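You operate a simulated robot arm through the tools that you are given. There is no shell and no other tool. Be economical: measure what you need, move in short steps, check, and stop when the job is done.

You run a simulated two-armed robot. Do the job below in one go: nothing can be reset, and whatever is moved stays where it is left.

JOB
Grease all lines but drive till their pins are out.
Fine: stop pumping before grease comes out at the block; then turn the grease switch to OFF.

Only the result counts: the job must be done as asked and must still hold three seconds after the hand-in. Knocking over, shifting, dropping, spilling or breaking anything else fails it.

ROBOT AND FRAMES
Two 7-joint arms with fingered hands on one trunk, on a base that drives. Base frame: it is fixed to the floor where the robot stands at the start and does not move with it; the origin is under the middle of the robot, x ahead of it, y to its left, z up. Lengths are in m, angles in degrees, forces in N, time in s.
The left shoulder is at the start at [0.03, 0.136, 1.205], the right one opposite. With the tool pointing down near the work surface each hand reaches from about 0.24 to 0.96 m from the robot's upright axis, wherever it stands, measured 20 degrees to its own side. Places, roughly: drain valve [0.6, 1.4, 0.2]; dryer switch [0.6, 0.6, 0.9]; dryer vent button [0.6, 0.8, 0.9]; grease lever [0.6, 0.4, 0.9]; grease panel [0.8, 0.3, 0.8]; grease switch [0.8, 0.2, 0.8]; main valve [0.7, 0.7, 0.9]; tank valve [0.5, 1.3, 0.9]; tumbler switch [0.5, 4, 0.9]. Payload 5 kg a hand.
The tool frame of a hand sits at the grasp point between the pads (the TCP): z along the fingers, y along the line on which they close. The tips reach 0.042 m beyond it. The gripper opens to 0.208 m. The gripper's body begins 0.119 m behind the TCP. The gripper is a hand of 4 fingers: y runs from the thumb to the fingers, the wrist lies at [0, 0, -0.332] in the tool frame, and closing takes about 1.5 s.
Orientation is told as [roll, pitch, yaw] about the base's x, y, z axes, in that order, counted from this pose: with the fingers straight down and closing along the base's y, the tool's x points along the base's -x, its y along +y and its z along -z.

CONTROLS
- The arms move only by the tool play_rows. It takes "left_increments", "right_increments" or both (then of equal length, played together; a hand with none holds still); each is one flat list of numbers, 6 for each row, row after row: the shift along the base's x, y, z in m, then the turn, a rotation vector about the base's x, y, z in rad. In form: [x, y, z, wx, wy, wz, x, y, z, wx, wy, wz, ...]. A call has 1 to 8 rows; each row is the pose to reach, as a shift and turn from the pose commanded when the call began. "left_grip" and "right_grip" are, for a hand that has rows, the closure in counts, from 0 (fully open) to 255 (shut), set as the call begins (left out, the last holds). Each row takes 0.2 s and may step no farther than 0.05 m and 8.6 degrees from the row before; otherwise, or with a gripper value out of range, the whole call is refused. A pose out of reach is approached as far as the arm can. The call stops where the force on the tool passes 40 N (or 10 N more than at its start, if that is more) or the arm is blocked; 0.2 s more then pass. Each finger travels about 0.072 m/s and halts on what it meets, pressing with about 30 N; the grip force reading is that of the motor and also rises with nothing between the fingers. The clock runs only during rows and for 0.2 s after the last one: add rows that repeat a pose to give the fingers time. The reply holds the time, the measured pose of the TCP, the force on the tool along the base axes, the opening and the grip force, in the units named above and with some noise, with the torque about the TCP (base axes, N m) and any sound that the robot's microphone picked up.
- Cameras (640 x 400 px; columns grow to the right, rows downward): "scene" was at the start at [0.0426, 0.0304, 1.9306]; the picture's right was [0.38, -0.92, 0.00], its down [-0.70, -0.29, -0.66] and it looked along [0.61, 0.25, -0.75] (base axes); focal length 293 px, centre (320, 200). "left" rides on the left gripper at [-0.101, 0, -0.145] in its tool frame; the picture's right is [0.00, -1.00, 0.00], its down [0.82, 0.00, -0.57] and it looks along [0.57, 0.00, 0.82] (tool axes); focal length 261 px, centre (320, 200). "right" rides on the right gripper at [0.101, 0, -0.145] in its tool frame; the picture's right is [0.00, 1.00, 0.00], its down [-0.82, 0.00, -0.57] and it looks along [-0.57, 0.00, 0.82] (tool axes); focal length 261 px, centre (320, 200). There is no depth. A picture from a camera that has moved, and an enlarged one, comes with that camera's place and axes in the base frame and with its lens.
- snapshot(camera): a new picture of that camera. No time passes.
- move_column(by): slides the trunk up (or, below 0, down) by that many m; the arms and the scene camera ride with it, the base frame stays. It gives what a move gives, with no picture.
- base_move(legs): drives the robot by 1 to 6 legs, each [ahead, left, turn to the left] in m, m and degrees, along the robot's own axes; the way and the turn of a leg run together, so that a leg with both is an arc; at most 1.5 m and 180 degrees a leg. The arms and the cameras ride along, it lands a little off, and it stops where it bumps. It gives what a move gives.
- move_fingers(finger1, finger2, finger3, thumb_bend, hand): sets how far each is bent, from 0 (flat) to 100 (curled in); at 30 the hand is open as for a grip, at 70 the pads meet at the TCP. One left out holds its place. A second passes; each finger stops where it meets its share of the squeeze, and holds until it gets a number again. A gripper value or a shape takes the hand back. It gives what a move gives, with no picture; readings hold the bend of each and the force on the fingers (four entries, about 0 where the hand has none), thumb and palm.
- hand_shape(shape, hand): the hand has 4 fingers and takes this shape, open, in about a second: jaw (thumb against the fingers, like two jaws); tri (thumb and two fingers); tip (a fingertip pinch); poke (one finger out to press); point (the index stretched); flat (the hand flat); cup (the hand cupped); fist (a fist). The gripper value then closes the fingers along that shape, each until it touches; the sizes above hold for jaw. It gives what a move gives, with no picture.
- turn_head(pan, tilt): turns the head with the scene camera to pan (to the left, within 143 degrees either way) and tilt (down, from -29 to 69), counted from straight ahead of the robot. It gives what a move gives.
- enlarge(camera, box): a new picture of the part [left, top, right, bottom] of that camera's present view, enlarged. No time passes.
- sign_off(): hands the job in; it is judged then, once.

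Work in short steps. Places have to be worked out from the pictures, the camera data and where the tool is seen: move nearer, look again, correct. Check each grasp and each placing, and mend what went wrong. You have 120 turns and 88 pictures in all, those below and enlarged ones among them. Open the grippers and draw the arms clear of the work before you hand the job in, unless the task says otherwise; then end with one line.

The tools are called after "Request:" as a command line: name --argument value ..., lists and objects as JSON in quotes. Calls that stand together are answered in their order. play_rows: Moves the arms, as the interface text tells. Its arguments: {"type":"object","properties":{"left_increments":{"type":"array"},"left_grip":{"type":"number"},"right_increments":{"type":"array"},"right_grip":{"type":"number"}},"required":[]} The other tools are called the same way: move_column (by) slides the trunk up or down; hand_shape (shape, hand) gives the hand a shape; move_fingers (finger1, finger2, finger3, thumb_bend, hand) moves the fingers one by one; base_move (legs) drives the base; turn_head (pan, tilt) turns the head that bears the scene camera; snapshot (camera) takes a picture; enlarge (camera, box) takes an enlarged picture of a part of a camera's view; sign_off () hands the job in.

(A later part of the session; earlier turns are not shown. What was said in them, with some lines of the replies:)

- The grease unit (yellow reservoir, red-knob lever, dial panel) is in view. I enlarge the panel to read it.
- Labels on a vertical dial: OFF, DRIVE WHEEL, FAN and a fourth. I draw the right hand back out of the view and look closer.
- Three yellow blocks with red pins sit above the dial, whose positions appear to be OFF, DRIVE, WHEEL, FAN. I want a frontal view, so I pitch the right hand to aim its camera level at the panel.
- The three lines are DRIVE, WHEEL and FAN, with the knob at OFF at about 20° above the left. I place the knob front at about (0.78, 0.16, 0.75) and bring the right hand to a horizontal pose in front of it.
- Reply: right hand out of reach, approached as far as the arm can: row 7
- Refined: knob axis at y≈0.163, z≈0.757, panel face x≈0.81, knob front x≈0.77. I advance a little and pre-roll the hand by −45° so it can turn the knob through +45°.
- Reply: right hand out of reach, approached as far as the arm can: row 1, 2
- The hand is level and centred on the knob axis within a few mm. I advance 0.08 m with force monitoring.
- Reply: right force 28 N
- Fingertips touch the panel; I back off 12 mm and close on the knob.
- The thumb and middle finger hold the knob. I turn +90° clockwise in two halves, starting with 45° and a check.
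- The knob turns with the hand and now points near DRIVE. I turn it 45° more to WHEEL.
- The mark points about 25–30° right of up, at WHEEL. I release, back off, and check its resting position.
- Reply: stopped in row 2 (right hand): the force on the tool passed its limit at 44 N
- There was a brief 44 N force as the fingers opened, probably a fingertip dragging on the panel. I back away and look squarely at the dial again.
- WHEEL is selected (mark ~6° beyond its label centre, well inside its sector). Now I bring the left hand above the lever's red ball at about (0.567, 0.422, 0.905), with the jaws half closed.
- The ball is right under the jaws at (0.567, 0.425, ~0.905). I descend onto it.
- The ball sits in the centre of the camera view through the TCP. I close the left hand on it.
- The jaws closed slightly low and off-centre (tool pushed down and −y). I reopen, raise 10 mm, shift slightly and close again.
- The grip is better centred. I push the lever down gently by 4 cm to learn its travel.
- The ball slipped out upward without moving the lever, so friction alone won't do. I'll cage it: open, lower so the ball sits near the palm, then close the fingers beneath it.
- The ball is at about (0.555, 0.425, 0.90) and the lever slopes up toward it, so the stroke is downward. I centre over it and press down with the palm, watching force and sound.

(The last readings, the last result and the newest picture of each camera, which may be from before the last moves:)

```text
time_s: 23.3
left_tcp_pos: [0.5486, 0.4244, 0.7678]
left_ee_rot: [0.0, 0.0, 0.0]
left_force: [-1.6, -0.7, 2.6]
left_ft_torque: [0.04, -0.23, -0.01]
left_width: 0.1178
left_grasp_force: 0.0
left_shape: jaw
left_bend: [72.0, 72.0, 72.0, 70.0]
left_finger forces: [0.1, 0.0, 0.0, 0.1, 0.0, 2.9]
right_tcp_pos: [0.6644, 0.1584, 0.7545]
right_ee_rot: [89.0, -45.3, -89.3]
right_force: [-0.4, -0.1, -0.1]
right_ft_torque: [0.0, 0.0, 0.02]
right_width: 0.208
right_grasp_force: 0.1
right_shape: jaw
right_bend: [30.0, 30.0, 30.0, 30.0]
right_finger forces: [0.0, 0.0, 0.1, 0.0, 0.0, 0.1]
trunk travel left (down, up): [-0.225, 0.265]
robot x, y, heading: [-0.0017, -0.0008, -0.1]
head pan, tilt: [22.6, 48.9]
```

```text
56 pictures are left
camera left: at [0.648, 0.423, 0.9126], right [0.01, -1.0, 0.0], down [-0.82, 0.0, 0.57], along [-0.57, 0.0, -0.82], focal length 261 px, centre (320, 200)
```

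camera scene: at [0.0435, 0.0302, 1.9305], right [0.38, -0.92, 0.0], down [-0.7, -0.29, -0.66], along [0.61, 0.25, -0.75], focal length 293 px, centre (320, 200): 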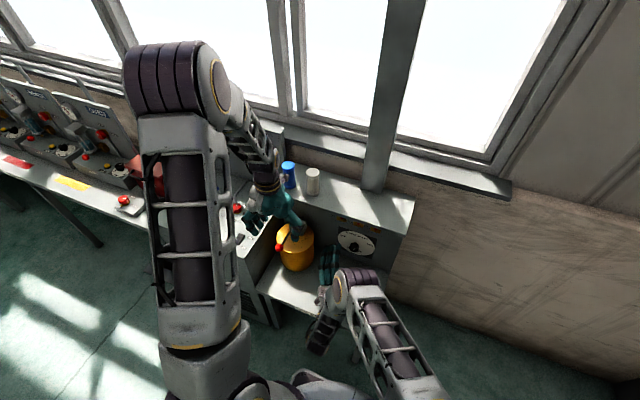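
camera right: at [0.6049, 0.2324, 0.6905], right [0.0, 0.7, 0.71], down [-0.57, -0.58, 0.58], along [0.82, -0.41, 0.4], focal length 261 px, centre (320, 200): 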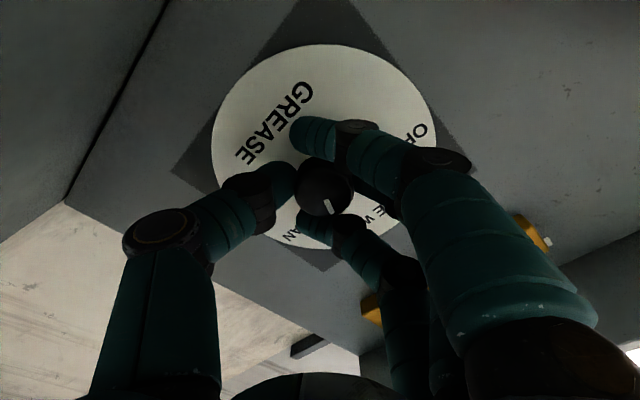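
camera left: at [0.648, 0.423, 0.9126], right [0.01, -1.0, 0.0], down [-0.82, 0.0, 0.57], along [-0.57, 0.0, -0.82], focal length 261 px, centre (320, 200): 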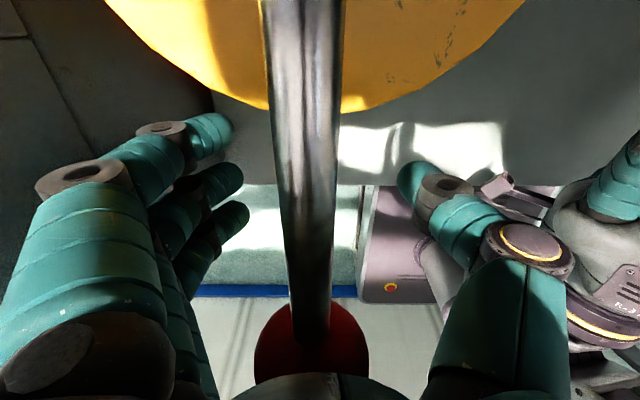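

The palm now rests on the ball with about 3 N. I press another 6 cm.

Request:
play_rows --left_increments '[0, 0, -0.02, 0, 0, 0, 0, 0, -0.04, 0, 0, 0, 0, 0, -0.06, 0, 0, 0]'

Request:
enlarge --camera "scene" --box '[230, 180, 410, 290]'

```text
time_s: 24.0
left_tcp_pos: [0.5496, 0.4248, 0.7257]
left_ee_rot: [-0.1, -0.3, -0.1]
left_force: [-9.7, -3.6, 36.9]
left_ft_torque: [0.44, -1.93, -0.04]
left_width: 0.1178
left_grasp_force: 0.1
left_shape: jaw
left_bend: [72.0, 72.0, 72.0, 70.0]
left_finger forces: [0.0, 0.1, 0.1, 0.0, 0.0, 37.0]
right_tcp_pos: [0.6635, 0.1589, 0.7561]
right_ee_rot: [89.2, -45.2, -89.3]
right_force: [0.9, -0.2, -0.6]
right_ft_torque: [-0.01, -0.03, 0.0]
right_width: 0.2082
right_grasp_force: 0.1
right_shape: jaw
right_bend: [30.0, 30.0, 30.0, 30.0]
right_finger forces: [0.0, 0.0, 0.1, 0.0, 0.0, 0.0]
trunk travel left (down, up): [-0.225, 0.265]
robot x, y, heading: [0.0021, 0.0015, -0.2]
head pan, tilt: [22.6, 48.9]
stopped in row 3 (left hand): the force on the tool passed its limit at 66 N (the readings are from after the stop); the commanded pose is now the measured one
```

```text
3.56 times, centred on (320, 235) of scene
camera zoom: at [0.0397, 0.029, 1.931], right [0.38, -0.92, 0.0], down [-0.69, -0.29, -0.66], along [0.61, 0.25, -0.75], focal length 1040 px, centre (320, 76)
```

zoom: 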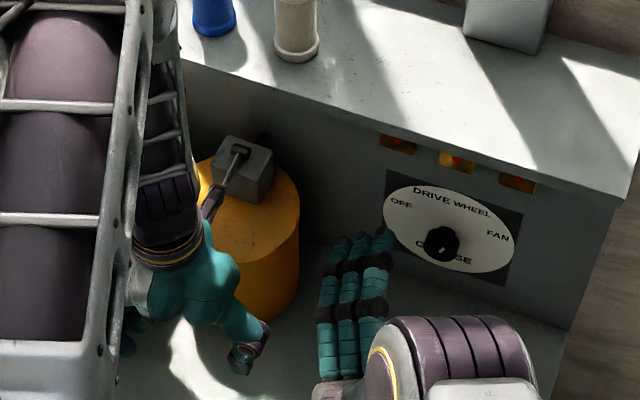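

The lever moved and hit its lower stop at TCP z≈0.726. I raise the hand to see whether it springs back, and look at the pins.

Request:
play_rows --left_increments '[0, 0, 0.03, 0, 0, 0, 0, 0, 0.06, 0, 0, 0, 0, 0, 0.09, 0, 0, 0]'

Request:
enlarge --camera "scene" --box '[330, 205, 390, 245]'

Request:
snapshot --camera "left"

```text
time_s: 24.8
left_tcp_pos: [0.5464, 0.4239, 0.8127]
left_ee_rot: [0.0, -0.1, 0.0]
left_force: [-1.1, -0.6, 0.1]
left_ft_torque: [0.04, -0.15, 0.0]
left_width: 0.118
left_grasp_force: 0.0
left_shape: jaw
left_bend: [72.0, 72.0, 72.0, 70.0]
left_finger forces: [0.1, 0.0, 0.0, 0.1, 0.1, 0.0]
right_tcp_pos: [0.6634, 0.1587, 0.7553]
right_ee_rot: [89.0, -45.3, -89.3]
right_force: [0.2, -0.5, 0.4]
right_ft_torque: [-0.01, 0.02, -0.01]
right_width: 0.2079
right_grasp_force: 0.1
right_shape: jaw
right_bend: [30.0, 30.0, 30.0, 30.0]
right_finger forces: [0.0, 0.0, 0.0, 0.0, 0.1, 0.0]
trunk travel left (down, up): [-0.225, 0.265]
robot x, y, heading: [0.0013, -0.0003, -0.1]
head pan, tilt: [22.6, 48.9]
```

```text
10.00 times, centred on (360, 225) of scene
camera zoom: at [0.0409, 0.0296, 1.9306], right [0.38, -0.92, 0.0], down [-0.69, -0.29, -0.66], along [0.61, 0.25, -0.75], focal length 2926 px, centre (-80, -50)
```

zoom: 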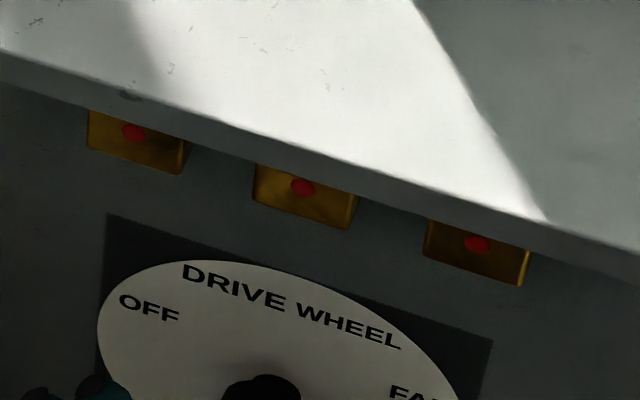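

```text
53 pictures are left
camera left: at [0.6473, 0.4217, 0.9578], right [0.0, -1.0, 0.0], down [-0.82, 0.0, 0.57], along [-0.57, 0.0, -0.82], focal length 261 px, centre (320, 200)
```

left: 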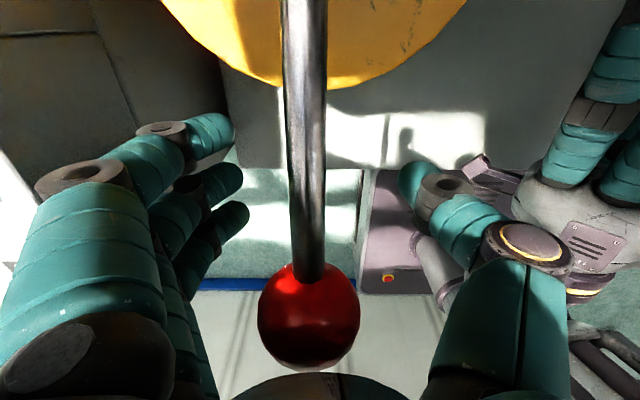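

The lever is spring-returned, so only down-strokes are needed; no pin is out yet. I do another full stroke and check the pins.

Request:
play_rows --left_increments '[0, 0, -0.04, 0, 0, 0, 0, 0, -0.065, 0, 0, 0, 0, 0, -0.08, 0, 0, 0, 0, 0, -0.08, 0, 0, 0, 0, 0, -0.04, 0, 0, 0, 0, 0, 0, 0, 0, 0]'

Request:
enlarge --camera "scene" --box '[330, 205, 390, 245]'

```text
time_s: 26.2
left_tcp_pos: [0.5488, 0.4229, 0.8109]
left_ee_rot: [0.0, -0.1, 0.0]
left_force: [-0.3, -0.7, -0.6]
left_ft_torque: [0.04, -0.11, 0.0]
left_width: 0.1179
left_grasp_force: 0.0
left_shape: jaw
left_bend: [72.0, 72.0, 72.0, 70.0]
left_finger forces: [0.0, 0.0, 0.1, 0.1, 0.1, 0.1]
right_tcp_pos: [0.663, 0.159, 0.755]
right_ee_rot: [88.9, -45.2, -89.3]
right_force: [-0.4, -0.5, -0.3]
right_ft_torque: [0.0, -0.01, 0.04]
right_width: 0.2078
right_grasp_force: 0.0
right_shape: jaw
right_bend: [30.0, 30.0, 30.0, 30.0]
right_finger forces: [0.1, 0.0, 0.0, 0.0, 0.0, 0.0]
trunk travel left (down, up): [-0.225, 0.265]
robot x, y, heading: [-0.0036, 0.002, 0.1]
head pan, tilt: [22.6, 48.9]
```

```text
10.00 times, centred on (360, 225) of scene
camera zoom: at [0.0415, 0.0301, 1.9306], right [0.38, -0.92, 0.0], down [-0.7, -0.29, -0.66], along [0.61, 0.25, -0.75], focal length 2926 px, centre (-80, -50)
```

zoom: 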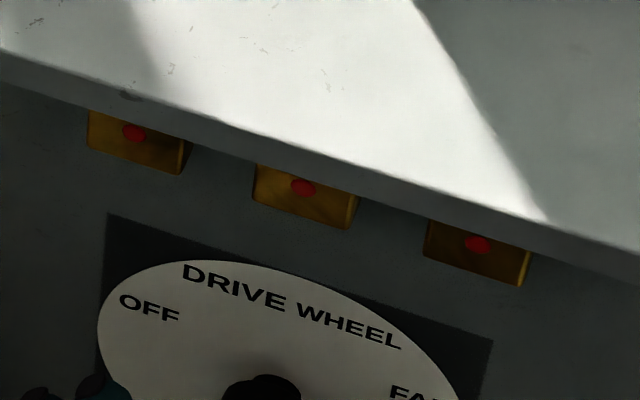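

No pin yet. I press down fully and read the force at the bottom, to be sure the stroke is complete.

Request:
play_rows --left_increments '[0, 0, -0.04, 0, 0, 0, 0, 0, -0.065, 0, 0, 0, 0, 0, -0.08, 0, 0, 0, 0, 0, -0.085, 0, 0, 0]'

Request:
play_rows --left_increments '[0, 0, 0.04, 0, 0, 0, 0, 0, 0.085, 0, 0, 0]'

Request:
enlarge --camera "scene" --box '[330, 205, 390, 245]'

```text
time_s: 27.2
left_tcp_pos: [0.5513, 0.4243, 0.7271]
left_ee_rot: [0.0, -0.2, 0.0]
left_force: [1.3, 1.8, 5.9]
left_ft_torque: [-0.22, 0.05, 0.04]
left_width: 0.1178
left_grasp_force: 0.2
left_shape: jaw
left_bend: [72.0, 72.0, 72.0, 70.0]
left_finger forces: [0.0, 0.0, 0.0, 0.1, 0.0, 6.2]
right_tcp_pos: [0.664, 0.1581, 0.7552]
right_ee_rot: [89.0, -45.2, -89.3]
right_force: [0.3, -0.2, -0.6]
right_ft_torque: [0.0, -0.01, -0.02]
right_width: 0.2079
right_grasp_force: 0.1
right_shape: jaw
right_bend: [30.0, 30.0, 30.0, 30.0]
right_finger forces: [0.0, 0.0, 0.0, 0.0, 0.0, 0.0]
trunk travel left (down, up): [-0.225, 0.265]
robot x, y, heading: [-0.0021, 0.0014, 0.1]
head pan, tilt: [22.6, 48.9]
```

```text
time_s: 27.8
left_tcp_pos: [0.55, 0.4236, 0.8136]
left_ee_rot: [0.0, -0.2, 0.1]
left_force: [-0.6, -0.9, 0.1]
left_ft_torque: [0.06, -0.15, 0.04]
left_width: 0.118
left_grasp_force: 0.0
left_shape: jaw
left_bend: [72.0, 72.0, 72.0, 70.0]
left_finger forces: [0.0, 0.0, 0.0, 0.0, 0.1, 0.0]
right_tcp_pos: [0.6632, 0.1587, 0.7551]
right_ee_rot: [88.9, -45.1, -89.3]
right_force: [0.2, 0.4, 0.3]
right_ft_torque: [0.0, -0.02, 0.04]
right_width: 0.208
right_grasp_force: 0.1
right_shape: jaw
right_bend: [30.0, 30.0, 30.0, 30.0]
right_finger forces: [0.1, 0.1, 0.0, 0.0, 0.1, 0.0]
trunk travel left (down, up): [-0.225, 0.265]
robot x, y, heading: [0.0007, 0.0027, 0.0]
head pan, tilt: [22.6, 48.9]
```

```text
10.00 times, centred on (360, 225) of scene
camera zoom: at [0.0415, 0.0298, 1.9306], right [0.38, -0.92, 0.0], down [-0.7, -0.29, -0.66], along [0.61, 0.25, -0.75], focal length 2926 px, centre (-80, -50)
```

zoom: 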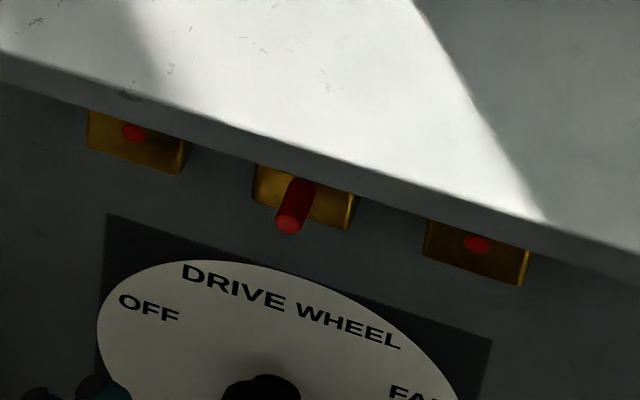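

The WHEEL pin is out. I leave the lever, raising the left hand slightly, and roll the right hand back 45° to regrip the knob.

Request:
play_rows --right_increments '[0, 0, 0.001, -0.131, 0, 0, 0, 0.001, 0.002, -0.262, 0, 0, 0, 0.001, 0.003, -0.393, 0, 0, 0, 0.002, 0.005, -0.524, 0, 0, 0, 0.002, 0.006, -0.655, 0, 0, 0, 0.003, 0.007, -0.785, 0, 0]' --left_increments '[0, 0, 0.005, 0, 0, 0, 0, 0, 0.01, 0, 0, 0, 0, 0, 0.015, 0, 0, 0, 0, 0, 0.02, 0, 0, 0, 0, 0, 0.025, 0, 0, 0, 0, 0, 0.03, 0, 0, 0]'

Request:
snapshot --camera "right"

```text
time_s: 29.2
left_tcp_pos: [0.5505, 0.4238, 0.8428]
left_ee_rot: [-0.1, -0.3, 0.0]
left_force: [0.1, 0.1, -0.1]
left_ft_torque: [0.01, -0.01, 0.06]
left_width: 0.1179
left_grasp_force: 0.0
left_shape: jaw
left_bend: [72.0, 72.0, 72.0, 70.0]
left_finger forces: [0.0, 0.0, 0.0, 0.0, 0.0, 0.0]
right_tcp_pos: [0.6639, 0.1619, 0.761]
right_ee_rot: [-33.9, -89.3, 33.5]
right_force: [-0.1, -0.1, -0.2]
right_ft_torque: [0.01, -0.01, 0.02]
right_width: 0.2077
right_grasp_force: 0.2
right_shape: jaw
right_bend: [30.0, 30.0, 30.0, 30.0]
right_finger forces: [0.0, 0.0, 0.1, 0.1, 0.0, 0.0]
trunk travel left (down, up): [-0.225, 0.265]
robot x, y, heading: [0.0012, 0.0002, -0.1]
head pan, tilt: [22.6, 48.9]
```

```text
50 pictures are left
camera right: at [0.5169, 0.1627, 0.6618], right [0.01, 1.0, 0.0], down [-0.56, 0.01, 0.83], along [0.83, -0.01, 0.56], focal length 261 px, centre (320, 200)
```

right: 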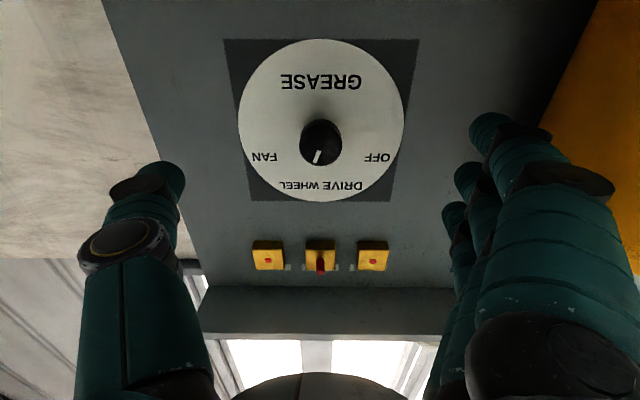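

The knob still points at WHEEL. I advance to grip depth and close.

Request:
play_rows --right_increments '[0.04, 0, 0.001, 0, 0, 0, 0.085, 0, 0.002, 0, 0, 0]'

Request:
play_rows --right_increments '[0, 0, 0, 0, 0, 0, 0, 0, 0, 0, 0, 0, 0, 0, 0, 0, 0, 0, 0, 0, 0, 0, 0, 0, 0, 0, 0, 0, 0, 0, 0, 0, 0, 0, 0, 0, 0, 0, 0, 0, 0, 0, 0, 0, 0, 0, 0, 0]' --right_grip 255

Request:
snapshot --camera "right"

```text
time_s: 29.8
left_tcp_pos: [0.5506, 0.4226, 0.8432]
left_ee_rot: [0.0, -0.2, -0.1]
left_force: [0.0, -0.4, -0.1]
left_ft_torque: [0.04, 0.08, -0.01]
left_width: 0.1181
left_grasp_force: 0.0
left_shape: jaw
left_bend: [72.0, 72.0, 72.0, 70.0]
left_finger forces: [0.1, 0.0, 0.0, 0.0, 0.1, 0.1]
right_tcp_pos: [0.7506, 0.1625, 0.762]
right_ee_rot: [-20.7, -89.3, 20.0]
right_force: [0.3, -0.8, -1.2]
right_ft_torque: [-0.04, -0.15, 0.07]
right_width: 0.2079
right_grasp_force: 0.1
right_shape: jaw
right_bend: [30.0, 30.0, 30.0, 30.0]
right_finger forces: [0.0, 0.1, 0.0, 0.0, 0.0, 0.0]
trunk travel left (down, up): [-0.225, 0.265]
robot x, y, heading: [-0.0027, 0.0012, 0.0]
head pan, tilt: [22.6, 48.9]
```

```text
time_s: 31.6
left_tcp_pos: [0.5509, 0.4235, 0.8431]
left_ee_rot: [0.0, 0.0, 0.0]
left_force: [-0.3, 0.2, -0.4]
left_ft_torque: [0.02, -0.01, 0.0]
left_width: 0.1177
left_grasp_force: 0.0
left_shape: jaw
left_bend: [72.0, 72.0, 72.0, 70.0]
left_finger forces: [0.0, 0.0, 0.1, 0.0, 0.0, 0.1]
right_tcp_pos: [0.7515, 0.1593, 0.7626]
right_ee_rot: [-24.4, -89.3, 23.9]
right_force: [1.3, -6.9, 0.3]
right_ft_torque: [0.02, -0.01, -0.01]
right_width: 0.0194
right_grasp_force: 24.2
right_shape: jaw
right_bend: [70.0, 73.0, 70.0, 70.0]
right_finger forces: [0.0, 11.0, 0.1, 0.1, 18.3, 0.0]
trunk travel left (down, up): [-0.225, 0.265]
robot x, y, heading: [-0.0009, -0.001, -0.2]
head pan, tilt: [22.6, 48.9]
```

```text
49 pictures are left
camera right: at [0.604, 0.1619, 0.6634], right [0.01, 1.0, 0.0], down [-0.56, 0.01, 0.83], along [0.83, -0.01, 0.56], focal length 261 px, centre (320, 200)
```

right: 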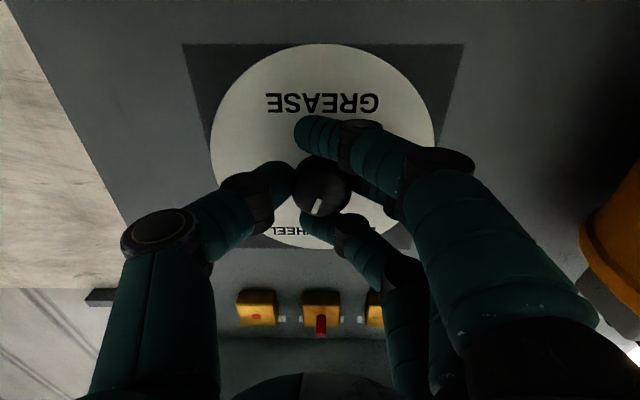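

The knob is held. I turn it +40° to FAN.

Request:
play_rows --right_increments '[0, 0, 0, 0.14, 0, 0, 0, 0, 0, 0.28, 0, 0, 0, 0, 0, 0.42, 0, 0, 0, 0, 0, 0.56, 0, 0, 0, 0, 0, 0.7, 0, 0, 0, 0, 0, 0.7, 0, 0]'

Request:
play_rows --right_increments '[-0.003, 0, 0, 0, 0, 0, -0.006, 0, 0, 0, 0, 0, -0.009, 0, 0, 0, 0, 0, -0.012, 0, 0, 0, 0, 0, -0.03, 0, 0, 0, 0, 0, -0.06, 0, 0, 0, 0, 0, -0.09, 0, 0, 0, 0, 0]' --right_grip 0

Request:
snapshot --camera "right"

```text
time_s: 33.0
left_tcp_pos: [0.5523, 0.4231, 0.8422]
left_ee_rot: [0.0, -0.1, 0.0]
left_force: [0.7, 0.4, -1.0]
left_ft_torque: [0.01, 0.02, 0.0]
left_width: 0.1181
left_grasp_force: 0.1
left_shape: jaw
left_bend: [72.0, 72.0, 72.0, 70.0]
left_finger forces: [0.0, 0.0, 0.0, 0.0, 0.0, 0.1]
right_tcp_pos: [0.7506, 0.1612, 0.7621]
right_ee_rot: [88.8, -50.0, -89.2]
right_force: [11.2, -7.0, -4.6]
right_ft_torque: [0.01, -0.03, 0.02]
right_width: 0.0189
right_grasp_force: 30.3
right_shape: jaw
right_bend: [70.0, 72.0, 70.0, 70.0]
right_finger forces: [0.0, 12.4, 0.0, 0.0, 21.1, 0.1]
trunk travel left (down, up): [-0.225, 0.265]
robot x, y, heading: [0.0028, 0.0015, -0.1]
head pan, tilt: [22.6, 48.9]
```

```text
time_s: 34.6
left_tcp_pos: [0.5506, 0.423, 0.8424]
left_ee_rot: [0.0, -0.2, 0.0]
left_force: [0.2, -0.2, -0.1]
left_ft_torque: [0.02, -0.01, 0.02]
left_width: 0.1178
left_grasp_force: 0.2
left_shape: jaw
left_bend: [72.0, 72.0, 72.0, 70.0]
left_finger forces: [0.0, 0.0, 0.0, 0.0, 0.1, 0.1]
right_tcp_pos: [0.6592, 0.1623, 0.7646]
right_ee_rot: [89.0, -50.1, -89.2]
right_force: [0.4, 0.2, -0.1]
right_ft_torque: [0.0, 0.05, 0.0]
right_width: 0.2079
right_grasp_force: 0.2
right_shape: jaw
right_bend: [30.0, 30.0, 30.0, 30.0]
right_finger forces: [0.0, 0.0, 0.1, 0.1, 0.0, 0.1]
trunk travel left (down, up): [-0.225, 0.265]
robot x, y, heading: [0.0037, 0.0018, -0.1]
head pan, tilt: [22.6, 48.9]
```

```text
48 pictures are left
camera right: at [0.5123, 0.2266, 0.6877], right [0.01, 0.76, 0.65], down [-0.56, -0.53, 0.63], along [0.83, -0.37, 0.43], focal length 261 px, centre (320, 200)
```

right: 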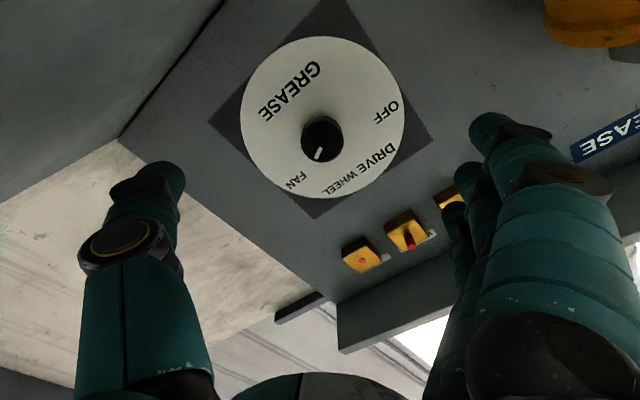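

The knob points at FAN. I now pump one stroke on the lever and check.

Request:
play_rows --left_increments '[0, 0, -0.04, 0, 0, 0, 0, 0, -0.075, 0, 0, 0, 0, 0, -0.095, 0, 0, 0, 0, 0, -0.11, 0, 0, 0, 0, 0, -0.115, 0, 0, 0]'

Request:
play_rows --left_increments '[0, 0, 0.04, 0, 0, 0, 0, 0, 0.085, 0, 0, 0]'

Request:
enlarge --camera "scene" --box '[330, 205, 390, 245]'

```text
time_s: 35.8
left_tcp_pos: [0.551, 0.4239, 0.7271]
left_ee_rot: [-0.1, -0.1, 0.0]
left_force: [1.3, -2.2, 5.8]
left_ft_torque: [0.3, 0.0, -0.06]
left_width: 0.1175
left_grasp_force: 0.0
left_shape: jaw
left_bend: [72.0, 72.0, 72.0, 70.0]
left_finger forces: [0.1, 0.1, 0.0, 0.0, 0.0, 5.6]
right_tcp_pos: [0.659, 0.1621, 0.7624]
right_ee_rot: [88.9, -50.0, -89.2]
right_force: [0.7, 1.8, -0.5]
right_ft_torque: [0.0, -0.03, 0.02]
right_width: 0.208
right_grasp_force: 0.1
right_shape: jaw
right_bend: [30.0, 30.0, 30.0, 30.0]
right_finger forces: [0.0, 0.0, 0.0, 0.0, 0.1, 0.0]
trunk travel left (down, up): [-0.225, 0.265]
robot x, y, heading: [-0.001, -0.0025, 0.2]
head pan, tilt: [22.6, 48.9]
```

```text
time_s: 36.4
left_tcp_pos: [0.5485, 0.4194, 0.8166]
left_ee_rot: [-0.1, -0.2, 0.0]
left_force: [-1.5, -1.0, 0.8]
left_ft_torque: [0.12, -0.13, 0.07]
left_width: 0.1179
left_grasp_force: 0.0
left_shape: jaw
left_bend: [72.0, 72.0, 72.0, 70.0]
left_finger forces: [0.0, 0.0, 0.0, 0.0, 0.0, 0.0]
right_tcp_pos: [0.6579, 0.1612, 0.7629]
right_ee_rot: [89.0, -50.1, -89.3]
right_force: [-0.2, -0.3, 0.6]
right_ft_torque: [0.01, 0.02, 0.05]
right_width: 0.2079
right_grasp_force: 0.1
right_shape: jaw
right_bend: [30.0, 30.0, 30.0, 30.0]
right_finger forces: [0.1, 0.0, 0.0, 0.0, 0.1, 0.0]
trunk travel left (down, up): [-0.225, 0.265]
robot x, y, heading: [-0.0044, -0.0009, 0.0]
head pan, tilt: [22.6, 48.9]
```

```text
10.00 times, centred on (360, 225) of scene
camera zoom: at [0.0412, 0.0297, 1.9307], right [0.38, -0.92, 0.0], down [-0.7, -0.29, -0.66], along [0.61, 0.25, -0.75], focal length 2926 px, centre (-80, -50)
```

zoom: 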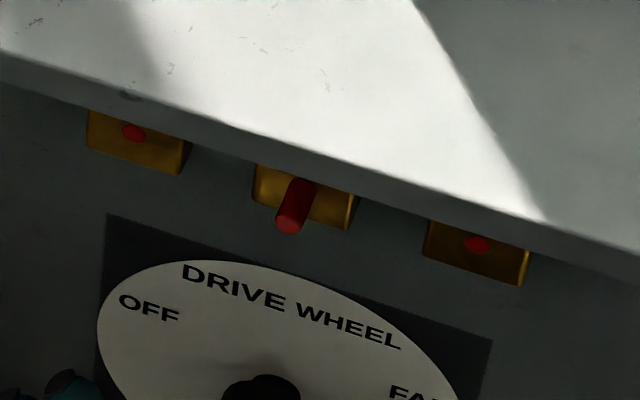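

No change yet after one stroke on FAN. I pump a second stroke.

Request:
play_rows --left_increments '[0, 0, -0.04, 0, 0, 0, 0, 0, -0.065, 0, 0, 0, 0, 0, -0.08, 0, 0, 0, 0, 0, -0.087, 0, 0, 0, 0, 0, -0.087, 0, 0, 0, 0, 0, -0.045, 0, 0, 0, 0, 0, 0, 0, 0, 0]'

Request:
enlarge --camera "scene" --box '[330, 205, 390, 245]'

```text
time_s: 38.0
left_tcp_pos: [0.5485, 0.4232, 0.8135]
left_ee_rot: [0.0, 0.0, 0.2]
left_force: [-0.5, -0.3, -0.2]
left_ft_torque: [0.06, -0.08, 0.02]
left_width: 0.1178
left_grasp_force: 0.0
left_shape: jaw
left_bend: [72.0, 72.0, 72.0, 70.0]
left_finger forces: [0.1, 0.1, 0.0, 0.0, 0.1, 0.0]
right_tcp_pos: [0.6591, 0.1617, 0.7633]
right_ee_rot: [88.8, -50.1, -89.2]
right_force: [-0.3, -0.6, -0.7]
right_ft_torque: [-0.01, 0.0, 0.03]
right_width: 0.2078
right_grasp_force: 0.0
right_shape: jaw
right_bend: [30.0, 30.0, 30.0, 30.0]
right_finger forces: [0.1, 0.1, 0.1, 0.0, 0.1, 0.0]
trunk travel left (down, up): [-0.225, 0.265]
robot x, y, heading: [-0.0004, -0.0011, -0.0]
head pan, tilt: [22.6, 48.9]
```

```text
10.00 times, centred on (360, 225) of scene
camera zoom: at [0.0416, 0.0298, 1.9306], right [0.38, -0.92, 0.0], down [-0.7, -0.29, -0.66], along [0.61, 0.25, -0.75], focal length 2926 px, centre (-80, -50)
```

zoom: 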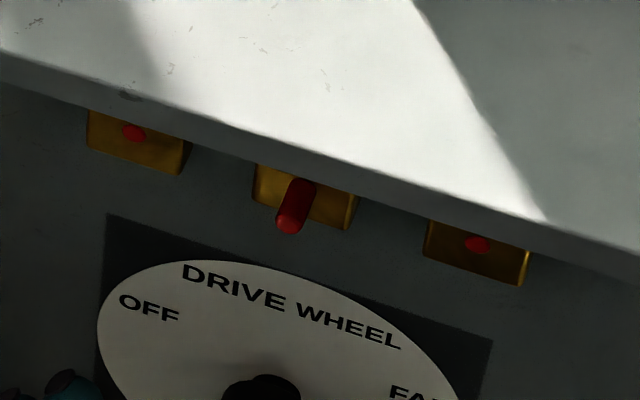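

Still nothing; WHEEL also took three strokes. I pump the third.

Request:
play_rows --left_increments '[0, 0, -0.04, 0, 0, 0, 0, 0, -0.065, 0, 0, 0, 0, 0, -0.08, 0, 0, 0, 0, 0, -0.087, 0, 0, 0, 0, 0, -0.087, 0, 0, 0, 0, 0, -0.045, 0, 0, 0, 0, 0, 0, 0, 0, 0]'

Request:
enlarge --camera "scene" --box '[330, 205, 390, 245]'

```text
time_s: 39.6
left_tcp_pos: [0.5489, 0.4231, 0.8138]
left_ee_rot: [0.0, -0.1, 0.0]
left_force: [-1.9, -0.9, -1.7]
left_ft_torque: [0.08, -0.09, -0.01]
left_width: 0.1178
left_grasp_force: 0.1
left_shape: jaw
left_bend: [72.0, 72.0, 72.0, 70.0]
left_finger forces: [0.0, 0.0, 0.0, 0.1, 0.1, 0.0]
right_tcp_pos: [0.6587, 0.1622, 0.764]
right_ee_rot: [88.8, -50.1, -89.3]
right_force: [-0.6, -0.1, -0.2]
right_ft_torque: [-0.04, 0.0, 0.02]
right_width: 0.2078
right_grasp_force: 0.1
right_shape: jaw
right_bend: [30.0, 30.0, 30.0, 30.0]
right_finger forces: [0.0, 0.0, 0.1, 0.1, 0.0, 0.1]
trunk travel left (down, up): [-0.225, 0.265]
robot x, y, heading: [-0.001, 0.0043, 0.2]
head pan, tilt: [22.6, 48.9]
```

```text
10.00 times, centred on (360, 225) of scene
camera zoom: at [0.0416, 0.03, 1.9306], right [0.38, -0.92, 0.0], down [-0.7, -0.29, -0.66], along [0.61, 0.25, -0.75], focal length 2926 px, centre (-80, -50)
```

zoom: 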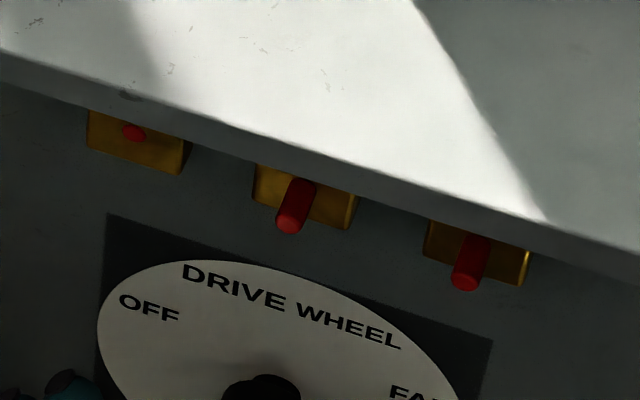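

The FAN pin is out too. I lift the left hand clear and bring the right hand back onto the knob at grip depth.

Request:
play_rows --left_increments '[0, 0, 0.04, 0, 0, 0, 0, 0, 0.08, 0, 0, 0, 0, 0, 0.12, 0, 0, 0, 0, 0, 0.16, 0, 0, 0, -0.03, 0, 0.2, 0, 0, 0]' --right_increments '[0.02, 0, 0, 0, 0, 0, 0.04, 0, 0, 0, 0, 0, 0.06, 0, -0.001, 0, 0, 0, 0.08, 0, -0.002, 0, 0, 0, 0.091, 0, -0.002, 0, 0, 0]'

Request:
play_rows --right_increments '[0, 0, 0, 0, 0, 0, 0, 0, 0, 0, 0, 0, 0, 0, 0, 0, 0, 0, 0, 0, 0, 0, 0, 0, 0, 0, 0, 0, 0, 0, 0, 0, 0, 0, 0, 0, 0, 0, 0, 0, 0, 0, 0, 0, 0, 0, 0, 0]' --right_grip 255

Request:
snapshot --camera "right"

```text
time_s: 40.8
left_tcp_pos: [0.5183, 0.4254, 1.015]
left_ee_rot: [0.0, -0.3, 0.0]
left_force: [-2.2, -0.1, 0.7]
left_ft_torque: [0.07, -0.21, 0.01]
left_width: 0.1179
left_grasp_force: 0.0
left_shape: jaw
left_bend: [72.0, 72.0, 72.0, 70.0]
left_finger forces: [0.1, 0.0, 0.1, 0.1, 0.0, 0.0]
right_tcp_pos: [0.7491, 0.1626, 0.7619]
right_ee_rot: [89.0, -50.1, -89.3]
right_force: [-1.2, 0.2, -0.2]
right_ft_torque: [-0.01, 0.04, 0.05]
right_width: 0.2078
right_grasp_force: 0.0
right_shape: jaw
right_bend: [30.0, 30.0, 30.0, 30.0]
right_finger forces: [0.0, 0.0, 0.1, 0.0, 0.1, 0.0]
trunk travel left (down, up): [-0.225, 0.265]
robot x, y, heading: [-0.0014, 0.001, 0.2]
head pan, tilt: [22.6, 48.9]
```

```text
time_s: 42.6
left_tcp_pos: [0.5203, 0.426, 1.0133]
left_ee_rot: [0.0, -0.1, 0.0]
left_force: [-0.6, 0.0, -0.1]
left_ft_torque: [-0.01, 0.02, -0.01]
left_width: 0.1177
left_grasp_force: 0.2
left_shape: jaw
left_bend: [72.0, 72.0, 72.0, 70.0]
left_finger forces: [0.1, 0.0, 0.0, 0.0, 0.1, 0.0]
right_tcp_pos: [0.7499, 0.1619, 0.7596]
right_ee_rot: [88.8, -50.1, -89.2]
right_force: [1.8, -5.8, -4.5]
right_ft_torque: [0.02, 0.04, 0.01]
right_width: 0.017
right_grasp_force: 24.2
right_shape: jaw
right_bend: [70.0, 73.0, 70.0, 70.0]
right_finger forces: [0.0, 11.2, 1.2, 0.0, 18.4, 0.0]
trunk travel left (down, up): [-0.225, 0.265]
robot x, y, heading: [0.0021, 0.001, -0.2]
head pan, tilt: [22.6, 48.9]
```

```text
44 pictures are left
camera right: at [0.6034, 0.226, 0.6844], right [0.01, 0.76, 0.64], down [-0.56, -0.53, 0.64], along [0.83, -0.37, 0.42], focal length 261 px, centre (320, 200)
```

right: 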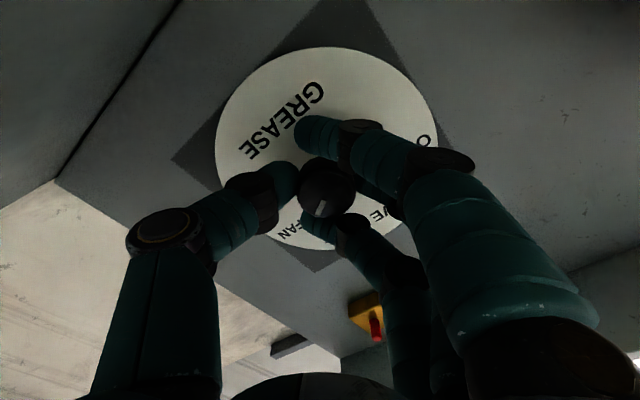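

Gripped. I turn counter-clockwise about 85° in two calls, toward DRIVE/OFF.

Request:
play_rows --right_increments '[0, 0, 0, -0.14, 0, 0, 0, 0, 0, -0.28, 0, 0, 0, 0, 0, -0.42, 0, 0, 0, 0, 0, -0.56, 0, 0, 0, 0, 0, -0.7, 0, 0, 0, 0, 0, -0.84, 0, 0]'

Request:
play_rows --right_increments '[0, 0, 0, -0.14, 0, 0, 0, 0, 0, -0.28, 0, 0, 0, 0, 0, -0.42, 0, 0, 0, 0, 0, -0.56, 0, 0, 0, 0, 0, -0.7, 0, 0, 0, 0, 0, -0.84, 0, 0]'

Request:
snapshot --camera "right"

```text
time_s: 44.0
left_tcp_pos: [0.5201, 0.4232, 1.012]
left_ee_rot: [0.1, -0.2, 0.0]
left_force: [0.9, 0.5, -1.2]
left_ft_torque: [0.02, 0.0, 0.02]
left_width: 0.1177
left_grasp_force: 0.0
left_shape: jaw
left_bend: [72.0, 72.0, 72.0, 70.0]
left_finger forces: [0.1, 0.0, 0.0, 0.0, 0.0, 0.1]
right_tcp_pos: [0.749, 0.1598, 0.7619]
right_ee_rot: [-87.1, -81.7, 86.4]
right_force: [-1.5, -27.3, -0.7]
right_ft_torque: [0.09, 0.06, -0.74]
right_width: 0.0177
right_grasp_force: 29.9
right_shape: jaw
right_bend: [70.0, 73.0, 70.0, 70.0]
right_finger forces: [0.1, 8.9, 2.1, 0.1, 34.8, 0.0]
trunk travel left (down, up): [-0.225, 0.265]
robot x, y, heading: [0.0002, 0.0004, 0.1]
head pan, tilt: [22.6, 48.9]
```

```text
time_s: 45.4
left_tcp_pos: [0.5194, 0.4238, 1.0134]
left_ee_rot: [0.0, -0.2, -0.1]
left_force: [-0.2, -0.4, 0.2]
left_ft_torque: [-0.02, 0.01, -0.03]
left_width: 0.1181
left_grasp_force: 0.0
left_shape: jaw
left_bend: [72.0, 72.0, 72.0, 70.0]
left_finger forces: [0.1, 0.0, 0.1, 0.0, 0.1, 0.0]
right_tcp_pos: [0.7486, 0.1602, 0.7622]
right_ee_rot: [-90.5, -33.7, 89.2]
right_force: [-6.9, -32.0, 17.1]
right_ft_torque: [0.09, -0.59, -1.0]
right_width: 0.0186
right_grasp_force: 30.6
right_shape: jaw
right_bend: [70.0, 73.0, 70.0, 70.0]
right_finger forces: [0.0, 8.2, 0.5, 0.0, 40.0, 0.1]
trunk travel left (down, up): [-0.225, 0.265]
robot x, y, heading: [-0.0015, -0.0012, 0.3]
head pan, tilt: [22.6, 48.9]
```

```text
43 pictures are left
camera right: at [0.6031, 0.0777, 0.7059], right [0.01, 0.56, -0.83], down [-0.56, 0.69, 0.45], along [0.83, 0.46, 0.32], focal length 261 px, centre (320, 200)
```

right: 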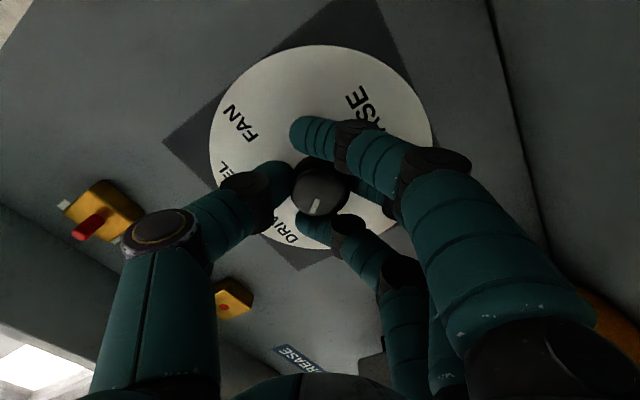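

The knob now points near DRIVE with ~38° left to OFF, but the grip is off-centre. I release, back off and roll back before regripping.

Request:
play_rows --right_increments '[-0.003, 0, 0, 0, 0, 0, -0.006, 0, 0, 0, 0, 0, -0.009, 0, 0, 0, 0, 0, -0.012, 0, 0, 0, 0, 0, -0.03, 0, 0, 0, 0, 0, -0.06, 0, 0, 0, 0, 0, -0.09, 0, 0, 0, 0, 0]' --right_grip 0

Request:
snapshot --camera "right"

```text
time_s: 47.0
left_tcp_pos: [0.5209, 0.4253, 1.0125]
left_ee_rot: [0.1, 0.0, 0.1]
left_force: [-0.3, -1.1, -0.1]
left_ft_torque: [0.11, 0.05, 0.02]
left_width: 0.1179
left_grasp_force: 0.0
left_shape: jaw
left_bend: [72.0, 72.0, 72.0, 70.0]
left_finger forces: [0.1, 0.1, 0.0, 0.0, 0.0, 0.0]
right_tcp_pos: [0.6597, 0.1622, 0.7607]
right_ee_rot: [-90.3, -33.6, 89.4]
right_force: [0.4, 0.3, 1.4]
right_ft_torque: [0.01, 0.11, -0.03]
right_width: 0.2081
right_grasp_force: 0.1
right_shape: jaw
right_bend: [30.0, 30.0, 30.0, 30.0]
right_finger forces: [0.0, 0.0, 0.0, 0.0, 0.0, 0.0]
trunk travel left (down, up): [-0.225, 0.265]
robot x, y, heading: [-0.0023, 0.0027, 0.3]
head pan, tilt: [22.6, 48.9]
```

```text
42 pictures are left
camera right: at [0.5132, 0.0784, 0.7045], right [0.01, 0.56, -0.83], down [-0.56, 0.69, 0.46], along [0.83, 0.46, 0.32], focal length 261 px, centre (320, 200)
```

right: 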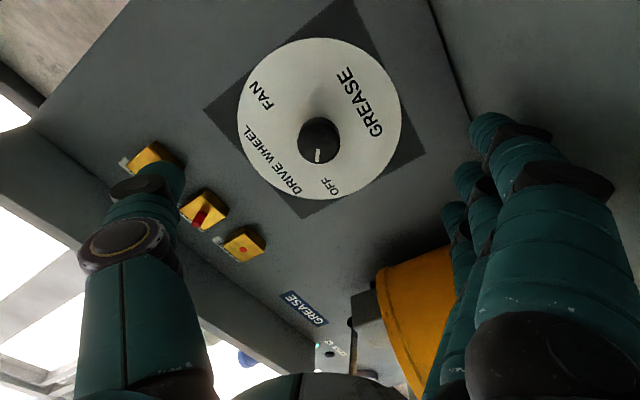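

The mark sits between DRIVE and OFF, about 15° short of OFF. I roll back 25°, advance and regrip.

Request:
play_rows --right_increments '[0, 0, 0, 0.145, 0, 0, 0, 0, 0, 0.29, 0, 0, 0, 0, 0, 0.435, 0, 0, 0.03, 0, 0, 0.435, 0, 0, 0.06, 0, 0, 0.435, 0, 0, 0.09, 0, 0, 0.435, 0, 0]'

Request:
play_rows --right_increments '[0, 0, 0, 0, 0, 0, 0, 0, 0, 0, 0, 0, 0, 0, 0, 0, 0, 0, 0, 0, 0, 0, 0, 0, 0, 0, 0, 0, 0, 0, 0, 0, 0, 0, 0, 0, 0, 0, 0, 0, 0, 0, 0, 0, 0, 0, 0, 0]' --right_grip 255

Request:
play_rows --right_increments '[0, 0, 0, -0.1, 0, 0, 0, 0, 0, -0.2, 0, 0, 0, 0, 0, -0.3, 0, 0, 0, 0, 0, -0.3, 0, 0]'

Request:
play_rows --right_increments '[-0.003, 0, 0, 0, 0, 0, -0.006, 0, 0, 0, 0, 0, -0.009, 0, 0, 0, 0, 0, -0.012, 0, 0, 0, 0, 0, -0.03, 0, 0, 0, 0, 0, -0.06, 0, 0, 0, 0, 0, -0.09, 0, 0, 0, 0, 0]' --right_grip 0

Request:
snapshot --camera "right"

```text
time_s: 48.4
left_tcp_pos: [0.521, 0.4257, 1.0123]
left_ee_rot: [0.0, -0.1, 0.0]
left_force: [0.1, -0.9, -0.1]
left_ft_torque: [0.01, 0.04, -0.02]
left_width: 0.118
left_grasp_force: 0.2
left_shape: jaw
left_bend: [72.0, 72.0, 72.0, 70.0]
left_finger forces: [0.0, 0.0, 0.0, 0.0, 0.0, 0.1]
right_tcp_pos: [0.7497, 0.1631, 0.7616]
right_ee_rot: [-89.6, -58.6, 89.0]
right_force: [-0.4, -0.6, -1.7]
right_ft_torque: [-0.02, -0.13, 0.03]
right_width: 0.208
right_grasp_force: 0.0
right_shape: jaw
right_bend: [30.0, 30.0, 30.0, 30.0]
right_finger forces: [0.0, 0.0, 0.0, 0.0, 0.0, 0.0]
trunk travel left (down, up): [-0.225, 0.265]
robot x, y, heading: [-0.0011, 0.0006, 0.1]
head pan, tilt: [22.6, 48.9]
```

```text
time_s: 50.2
left_tcp_pos: [0.5207, 0.4244, 1.0118]
left_ee_rot: [0.0, -0.2, 0.0]
left_force: [-0.7, -0.2, -1.6]
left_ft_torque: [-0.01, -0.01, 0.01]
left_width: 0.1178
left_grasp_force: 0.1
left_shape: jaw
left_bend: [72.0, 72.0, 72.0, 70.0]
left_finger forces: [0.1, 0.0, 0.1, 0.1, 0.0, 0.0]
right_tcp_pos: [0.7493, 0.1597, 0.7616]
right_ee_rot: [-89.9, -58.6, 88.9]
right_force: [0.4, -7.2, 4.9]
right_ft_torque: [0.03, 0.0, -0.04]
right_width: 0.0203
right_grasp_force: 24.4
right_shape: jaw
right_bend: [70.0, 73.0, 70.0, 70.0]
right_finger forces: [0.0, 10.9, 0.1, 0.1, 19.1, 0.0]
trunk travel left (down, up): [-0.225, 0.265]
robot x, y, heading: [-0.0031, 0.0018, -0.3]
head pan, tilt: [22.6, 48.9]
```

```text
time_s: 51.2
left_tcp_pos: [0.5194, 0.4243, 1.0133]
left_ee_rot: [0.1, -0.2, 0.0]
left_force: [0.7, 0.2, 0.3]
left_ft_torque: [0.0, 0.0, -0.03]
left_width: 0.1178
left_grasp_force: 0.1
left_shape: jaw
left_bend: [72.0, 72.0, 72.0, 70.0]
left_finger forces: [0.0, 0.0, 0.0, 0.0, 0.1, 0.0]
right_tcp_pos: [0.75, 0.16, 0.7629]
right_ee_rot: [-90.3, -41.2, 89.4]
right_force: [0.6, -15.3, 13.0]
right_ft_torque: [0.04, -0.23, -0.38]
right_width: 0.0197
right_grasp_force: 29.8
right_shape: jaw
right_bend: [70.0, 73.0, 70.0, 70.0]
right_finger forces: [0.0, 10.7, 0.2, 0.1, 30.2, 0.1]
trunk travel left (down, up): [-0.225, 0.265]
robot x, y, heading: [-0.0011, -0.0017, 0.0]
head pan, tilt: [22.6, 48.9]
```

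```text
time_s: 52.8
left_tcp_pos: [0.5198, 0.4259, 1.0122]
left_ee_rot: [0.0, -0.2, 0.0]
left_force: [-0.8, 0.0, 0.6]
left_ft_torque: [0.02, -0.07, 0.04]
left_width: 0.1179
left_grasp_force: 0.0
left_shape: jaw
left_bend: [72.0, 72.0, 72.0, 70.0]
left_finger forces: [0.0, 0.0, 0.1, 0.1, 0.2, 0.0]
right_tcp_pos: [0.6597, 0.1622, 0.7636]
right_ee_rot: [-90.2, -41.3, 89.3]
right_force: [0.1, 0.2, -0.4]
right_ft_torque: [0.02, 0.03, -0.04]
right_width: 0.2081
right_grasp_force: 0.0
right_shape: jaw
right_bend: [30.0, 30.0, 30.0, 30.0]
right_finger forces: [0.0, 0.1, 0.0, 0.1, 0.0, 0.0]
trunk travel left (down, up): [-0.225, 0.265]
robot x, y, heading: [-0.0001, 0.0003, -0.1]
head pan, tilt: [22.6, 48.9]
```

```text
41 pictures are left
camera right: at [0.5134, 0.0886, 0.6952], right [0.01, 0.67, -0.75], down [-0.56, 0.62, 0.54], along [0.83, 0.42, 0.38], focal length 261 px, centre (320, 200)
```

right: 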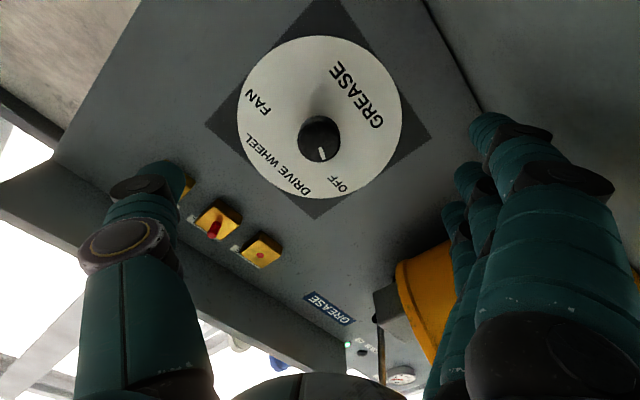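

The mark now appears aligned with OFF. I confirm it in an enlargement and check the pins.

Request:
enlarge --camera "right" --box '[230, 30, 410, 220]'

Request:
enlarge --camera "scene" --box '[230, 180, 410, 290]'

```text
2.11 times, centred on (320, 125) of right
camera zoom: at [0.5134, 0.0886, 0.6952], right [0.01, 0.67, -0.75], down [-0.56, 0.62, 0.54], along [0.83, 0.42, 0.38], focal length 549 px, centre (320, 358)
```

zoom: 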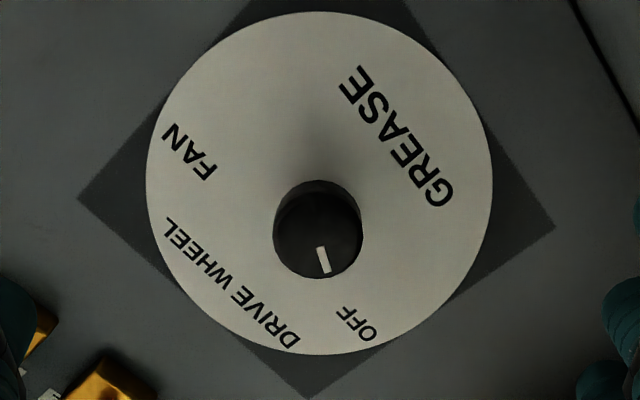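

```text
3.56 times, centred on (320, 235) of scene
camera zoom: at [0.0423, 0.0297, 1.9306], right [0.38, -0.92, 0.0], down [-0.7, -0.29, -0.66], along [0.61, 0.25, -0.75], focal length 1040 px, centre (320, 76)
```

zoom: 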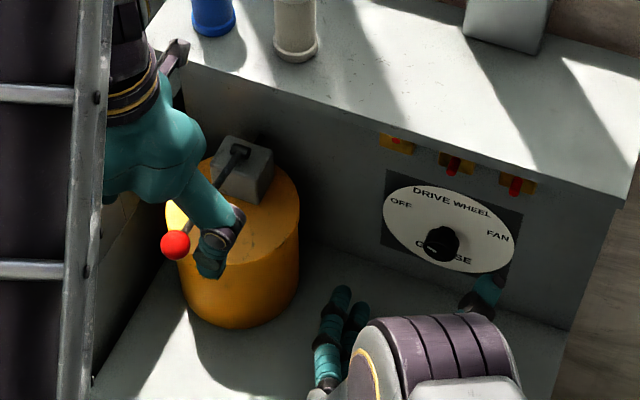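

The switch is at OFF, and the WHEEL and FAN pins are out with DRIVE in. I draw both arms clear and open the left hand.

Request:
play_rows --left_increments '[-0.02, 0, 0.04, 0, 0, 0, -0.04, 0, 0.08, 0, 0, 0, -0.06, 0.01, 0.12, 0, 0, 0]' --right_increments '[-0.015, -0.005, 0.0, 0, 0, 0, -0.03, -0.01, 0.0, 0, 0, 0, -0.045, -0.015, 0.0, 0, 0, 0]'

Request:
play_rows --left_increments '[0, 0, 0, 0, 0, 0, 0, 0, 0, 0, 0, 0, 0, 0, 0, 0, 0, 0, 0, 0, 0, 0, 0, 0, 0, 0, 0, 0, 0, 0, 0, 0, 0, 0, 0, 0]' --left_grip 0

Request:
snapshot --camera "scene"

Request:
enlarge --camera "scene" --box '[250, 190, 410, 290]'

```text
time_s: 53.6
left_tcp_pos: [0.4582, 0.4339, 1.1332]
left_ee_rot: [0.0, -0.2, 0.0]
left_force: [-1.8, -0.5, -0.1]
left_ft_torque: [0.0, -0.31, 0.02]
left_width: 0.1179
left_grasp_force: 0.1
left_shape: jaw
left_bend: [72.0, 72.0, 72.0, 70.0]
left_finger forces: [0.0, 0.0, 0.1, 0.1, 0.1, 0.0]
right_tcp_pos: [0.6177, 0.1439, 0.7716]
right_ee_rot: [-90.1, -41.4, 89.3]
right_force: [-0.8, -1.0, 1.1]
right_ft_torque: [0.02, 0.07, 0.06]
right_width: 0.2078
right_grasp_force: 0.0
right_shape: jaw
right_bend: [30.0, 30.0, 30.0, 30.0]
right_finger forces: [0.1, 0.1, 0.1, 0.1, 0.0, 0.1]
right hand out of reach, approached as far as the arm can: row 3
trunk travel left (down, up): [-0.225, 0.265]
robot x, y, heading: [-0.0001, -0.0001, -0.2]
head pan, tilt: [22.6, 48.9]
```

```text
time_s: 55.0
left_tcp_pos: [0.4608, 0.4342, 1.1308]
left_ee_rot: [-0.1, -0.2, 0.0]
left_force: [-0.4, 0.2, 0.5]
left_ft_torque: [-0.02, 0.03, 0.0]
left_width: 0.2076
left_grasp_force: 0.1
left_shape: jaw
left_bend: [30.0, 30.0, 30.0, 30.0]
left_finger forces: [0.0, 0.0, 0.1, 0.0, 0.1, 0.1]
right_tcp_pos: [0.6202, 0.1418, 0.7704]
right_ee_rot: [-90.2, -41.3, 89.3]
right_force: [0.0, 0.3, -0.5]
right_ft_torque: [-0.01, 0.0, 0.01]
right_width: 0.2079
right_grasp_force: 0.0
right_shape: jaw
right_bend: [30.0, 30.0, 30.0, 30.0]
right_finger forces: [0.0, 0.0, 0.0, 0.0, 0.0, 0.0]
trunk travel left (down, up): [-0.225, 0.265]
robot x, y, heading: [0.0019, -0.0021, -0.1]
head pan, tilt: [22.6, 48.9]
```

```text
38 pictures are left
camera scene: at [0.0424, 0.0304, 1.9306], right [0.38, -0.92, 0.0], down [-0.7, -0.29, -0.66], along [0.61, 0.25, -0.75], focal length 293 px, centre (320, 200)
```

scene: 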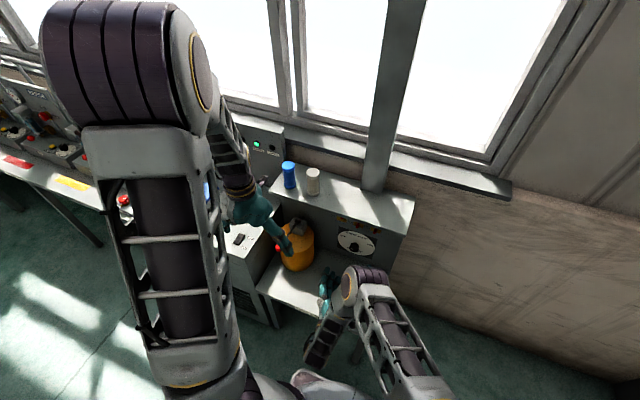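

```text
4.00 times, centred on (330, 240) of scene
camera zoom: at [0.0424, 0.0304, 1.9306], right [0.38, -0.92, 0.0], down [-0.7, -0.29, -0.66], along [0.61, 0.25, -0.75], focal length 1170 px, centre (280, 40)
```

zoom: 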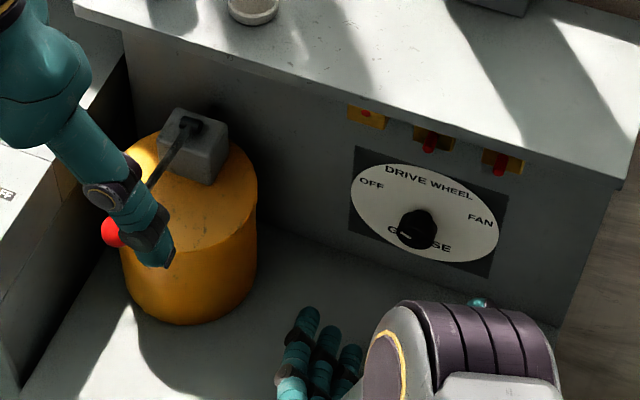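

The arms are clear and the hands open. The state is as wanted, so I hand in.

Request:
sign_off

```text
The job is handed in.
```

The WHEEL and FAN lines are greased until their pins came out. DRIVE was left alone, no grease came out at the blocks in the pictures, and the grease switch is at OFF.
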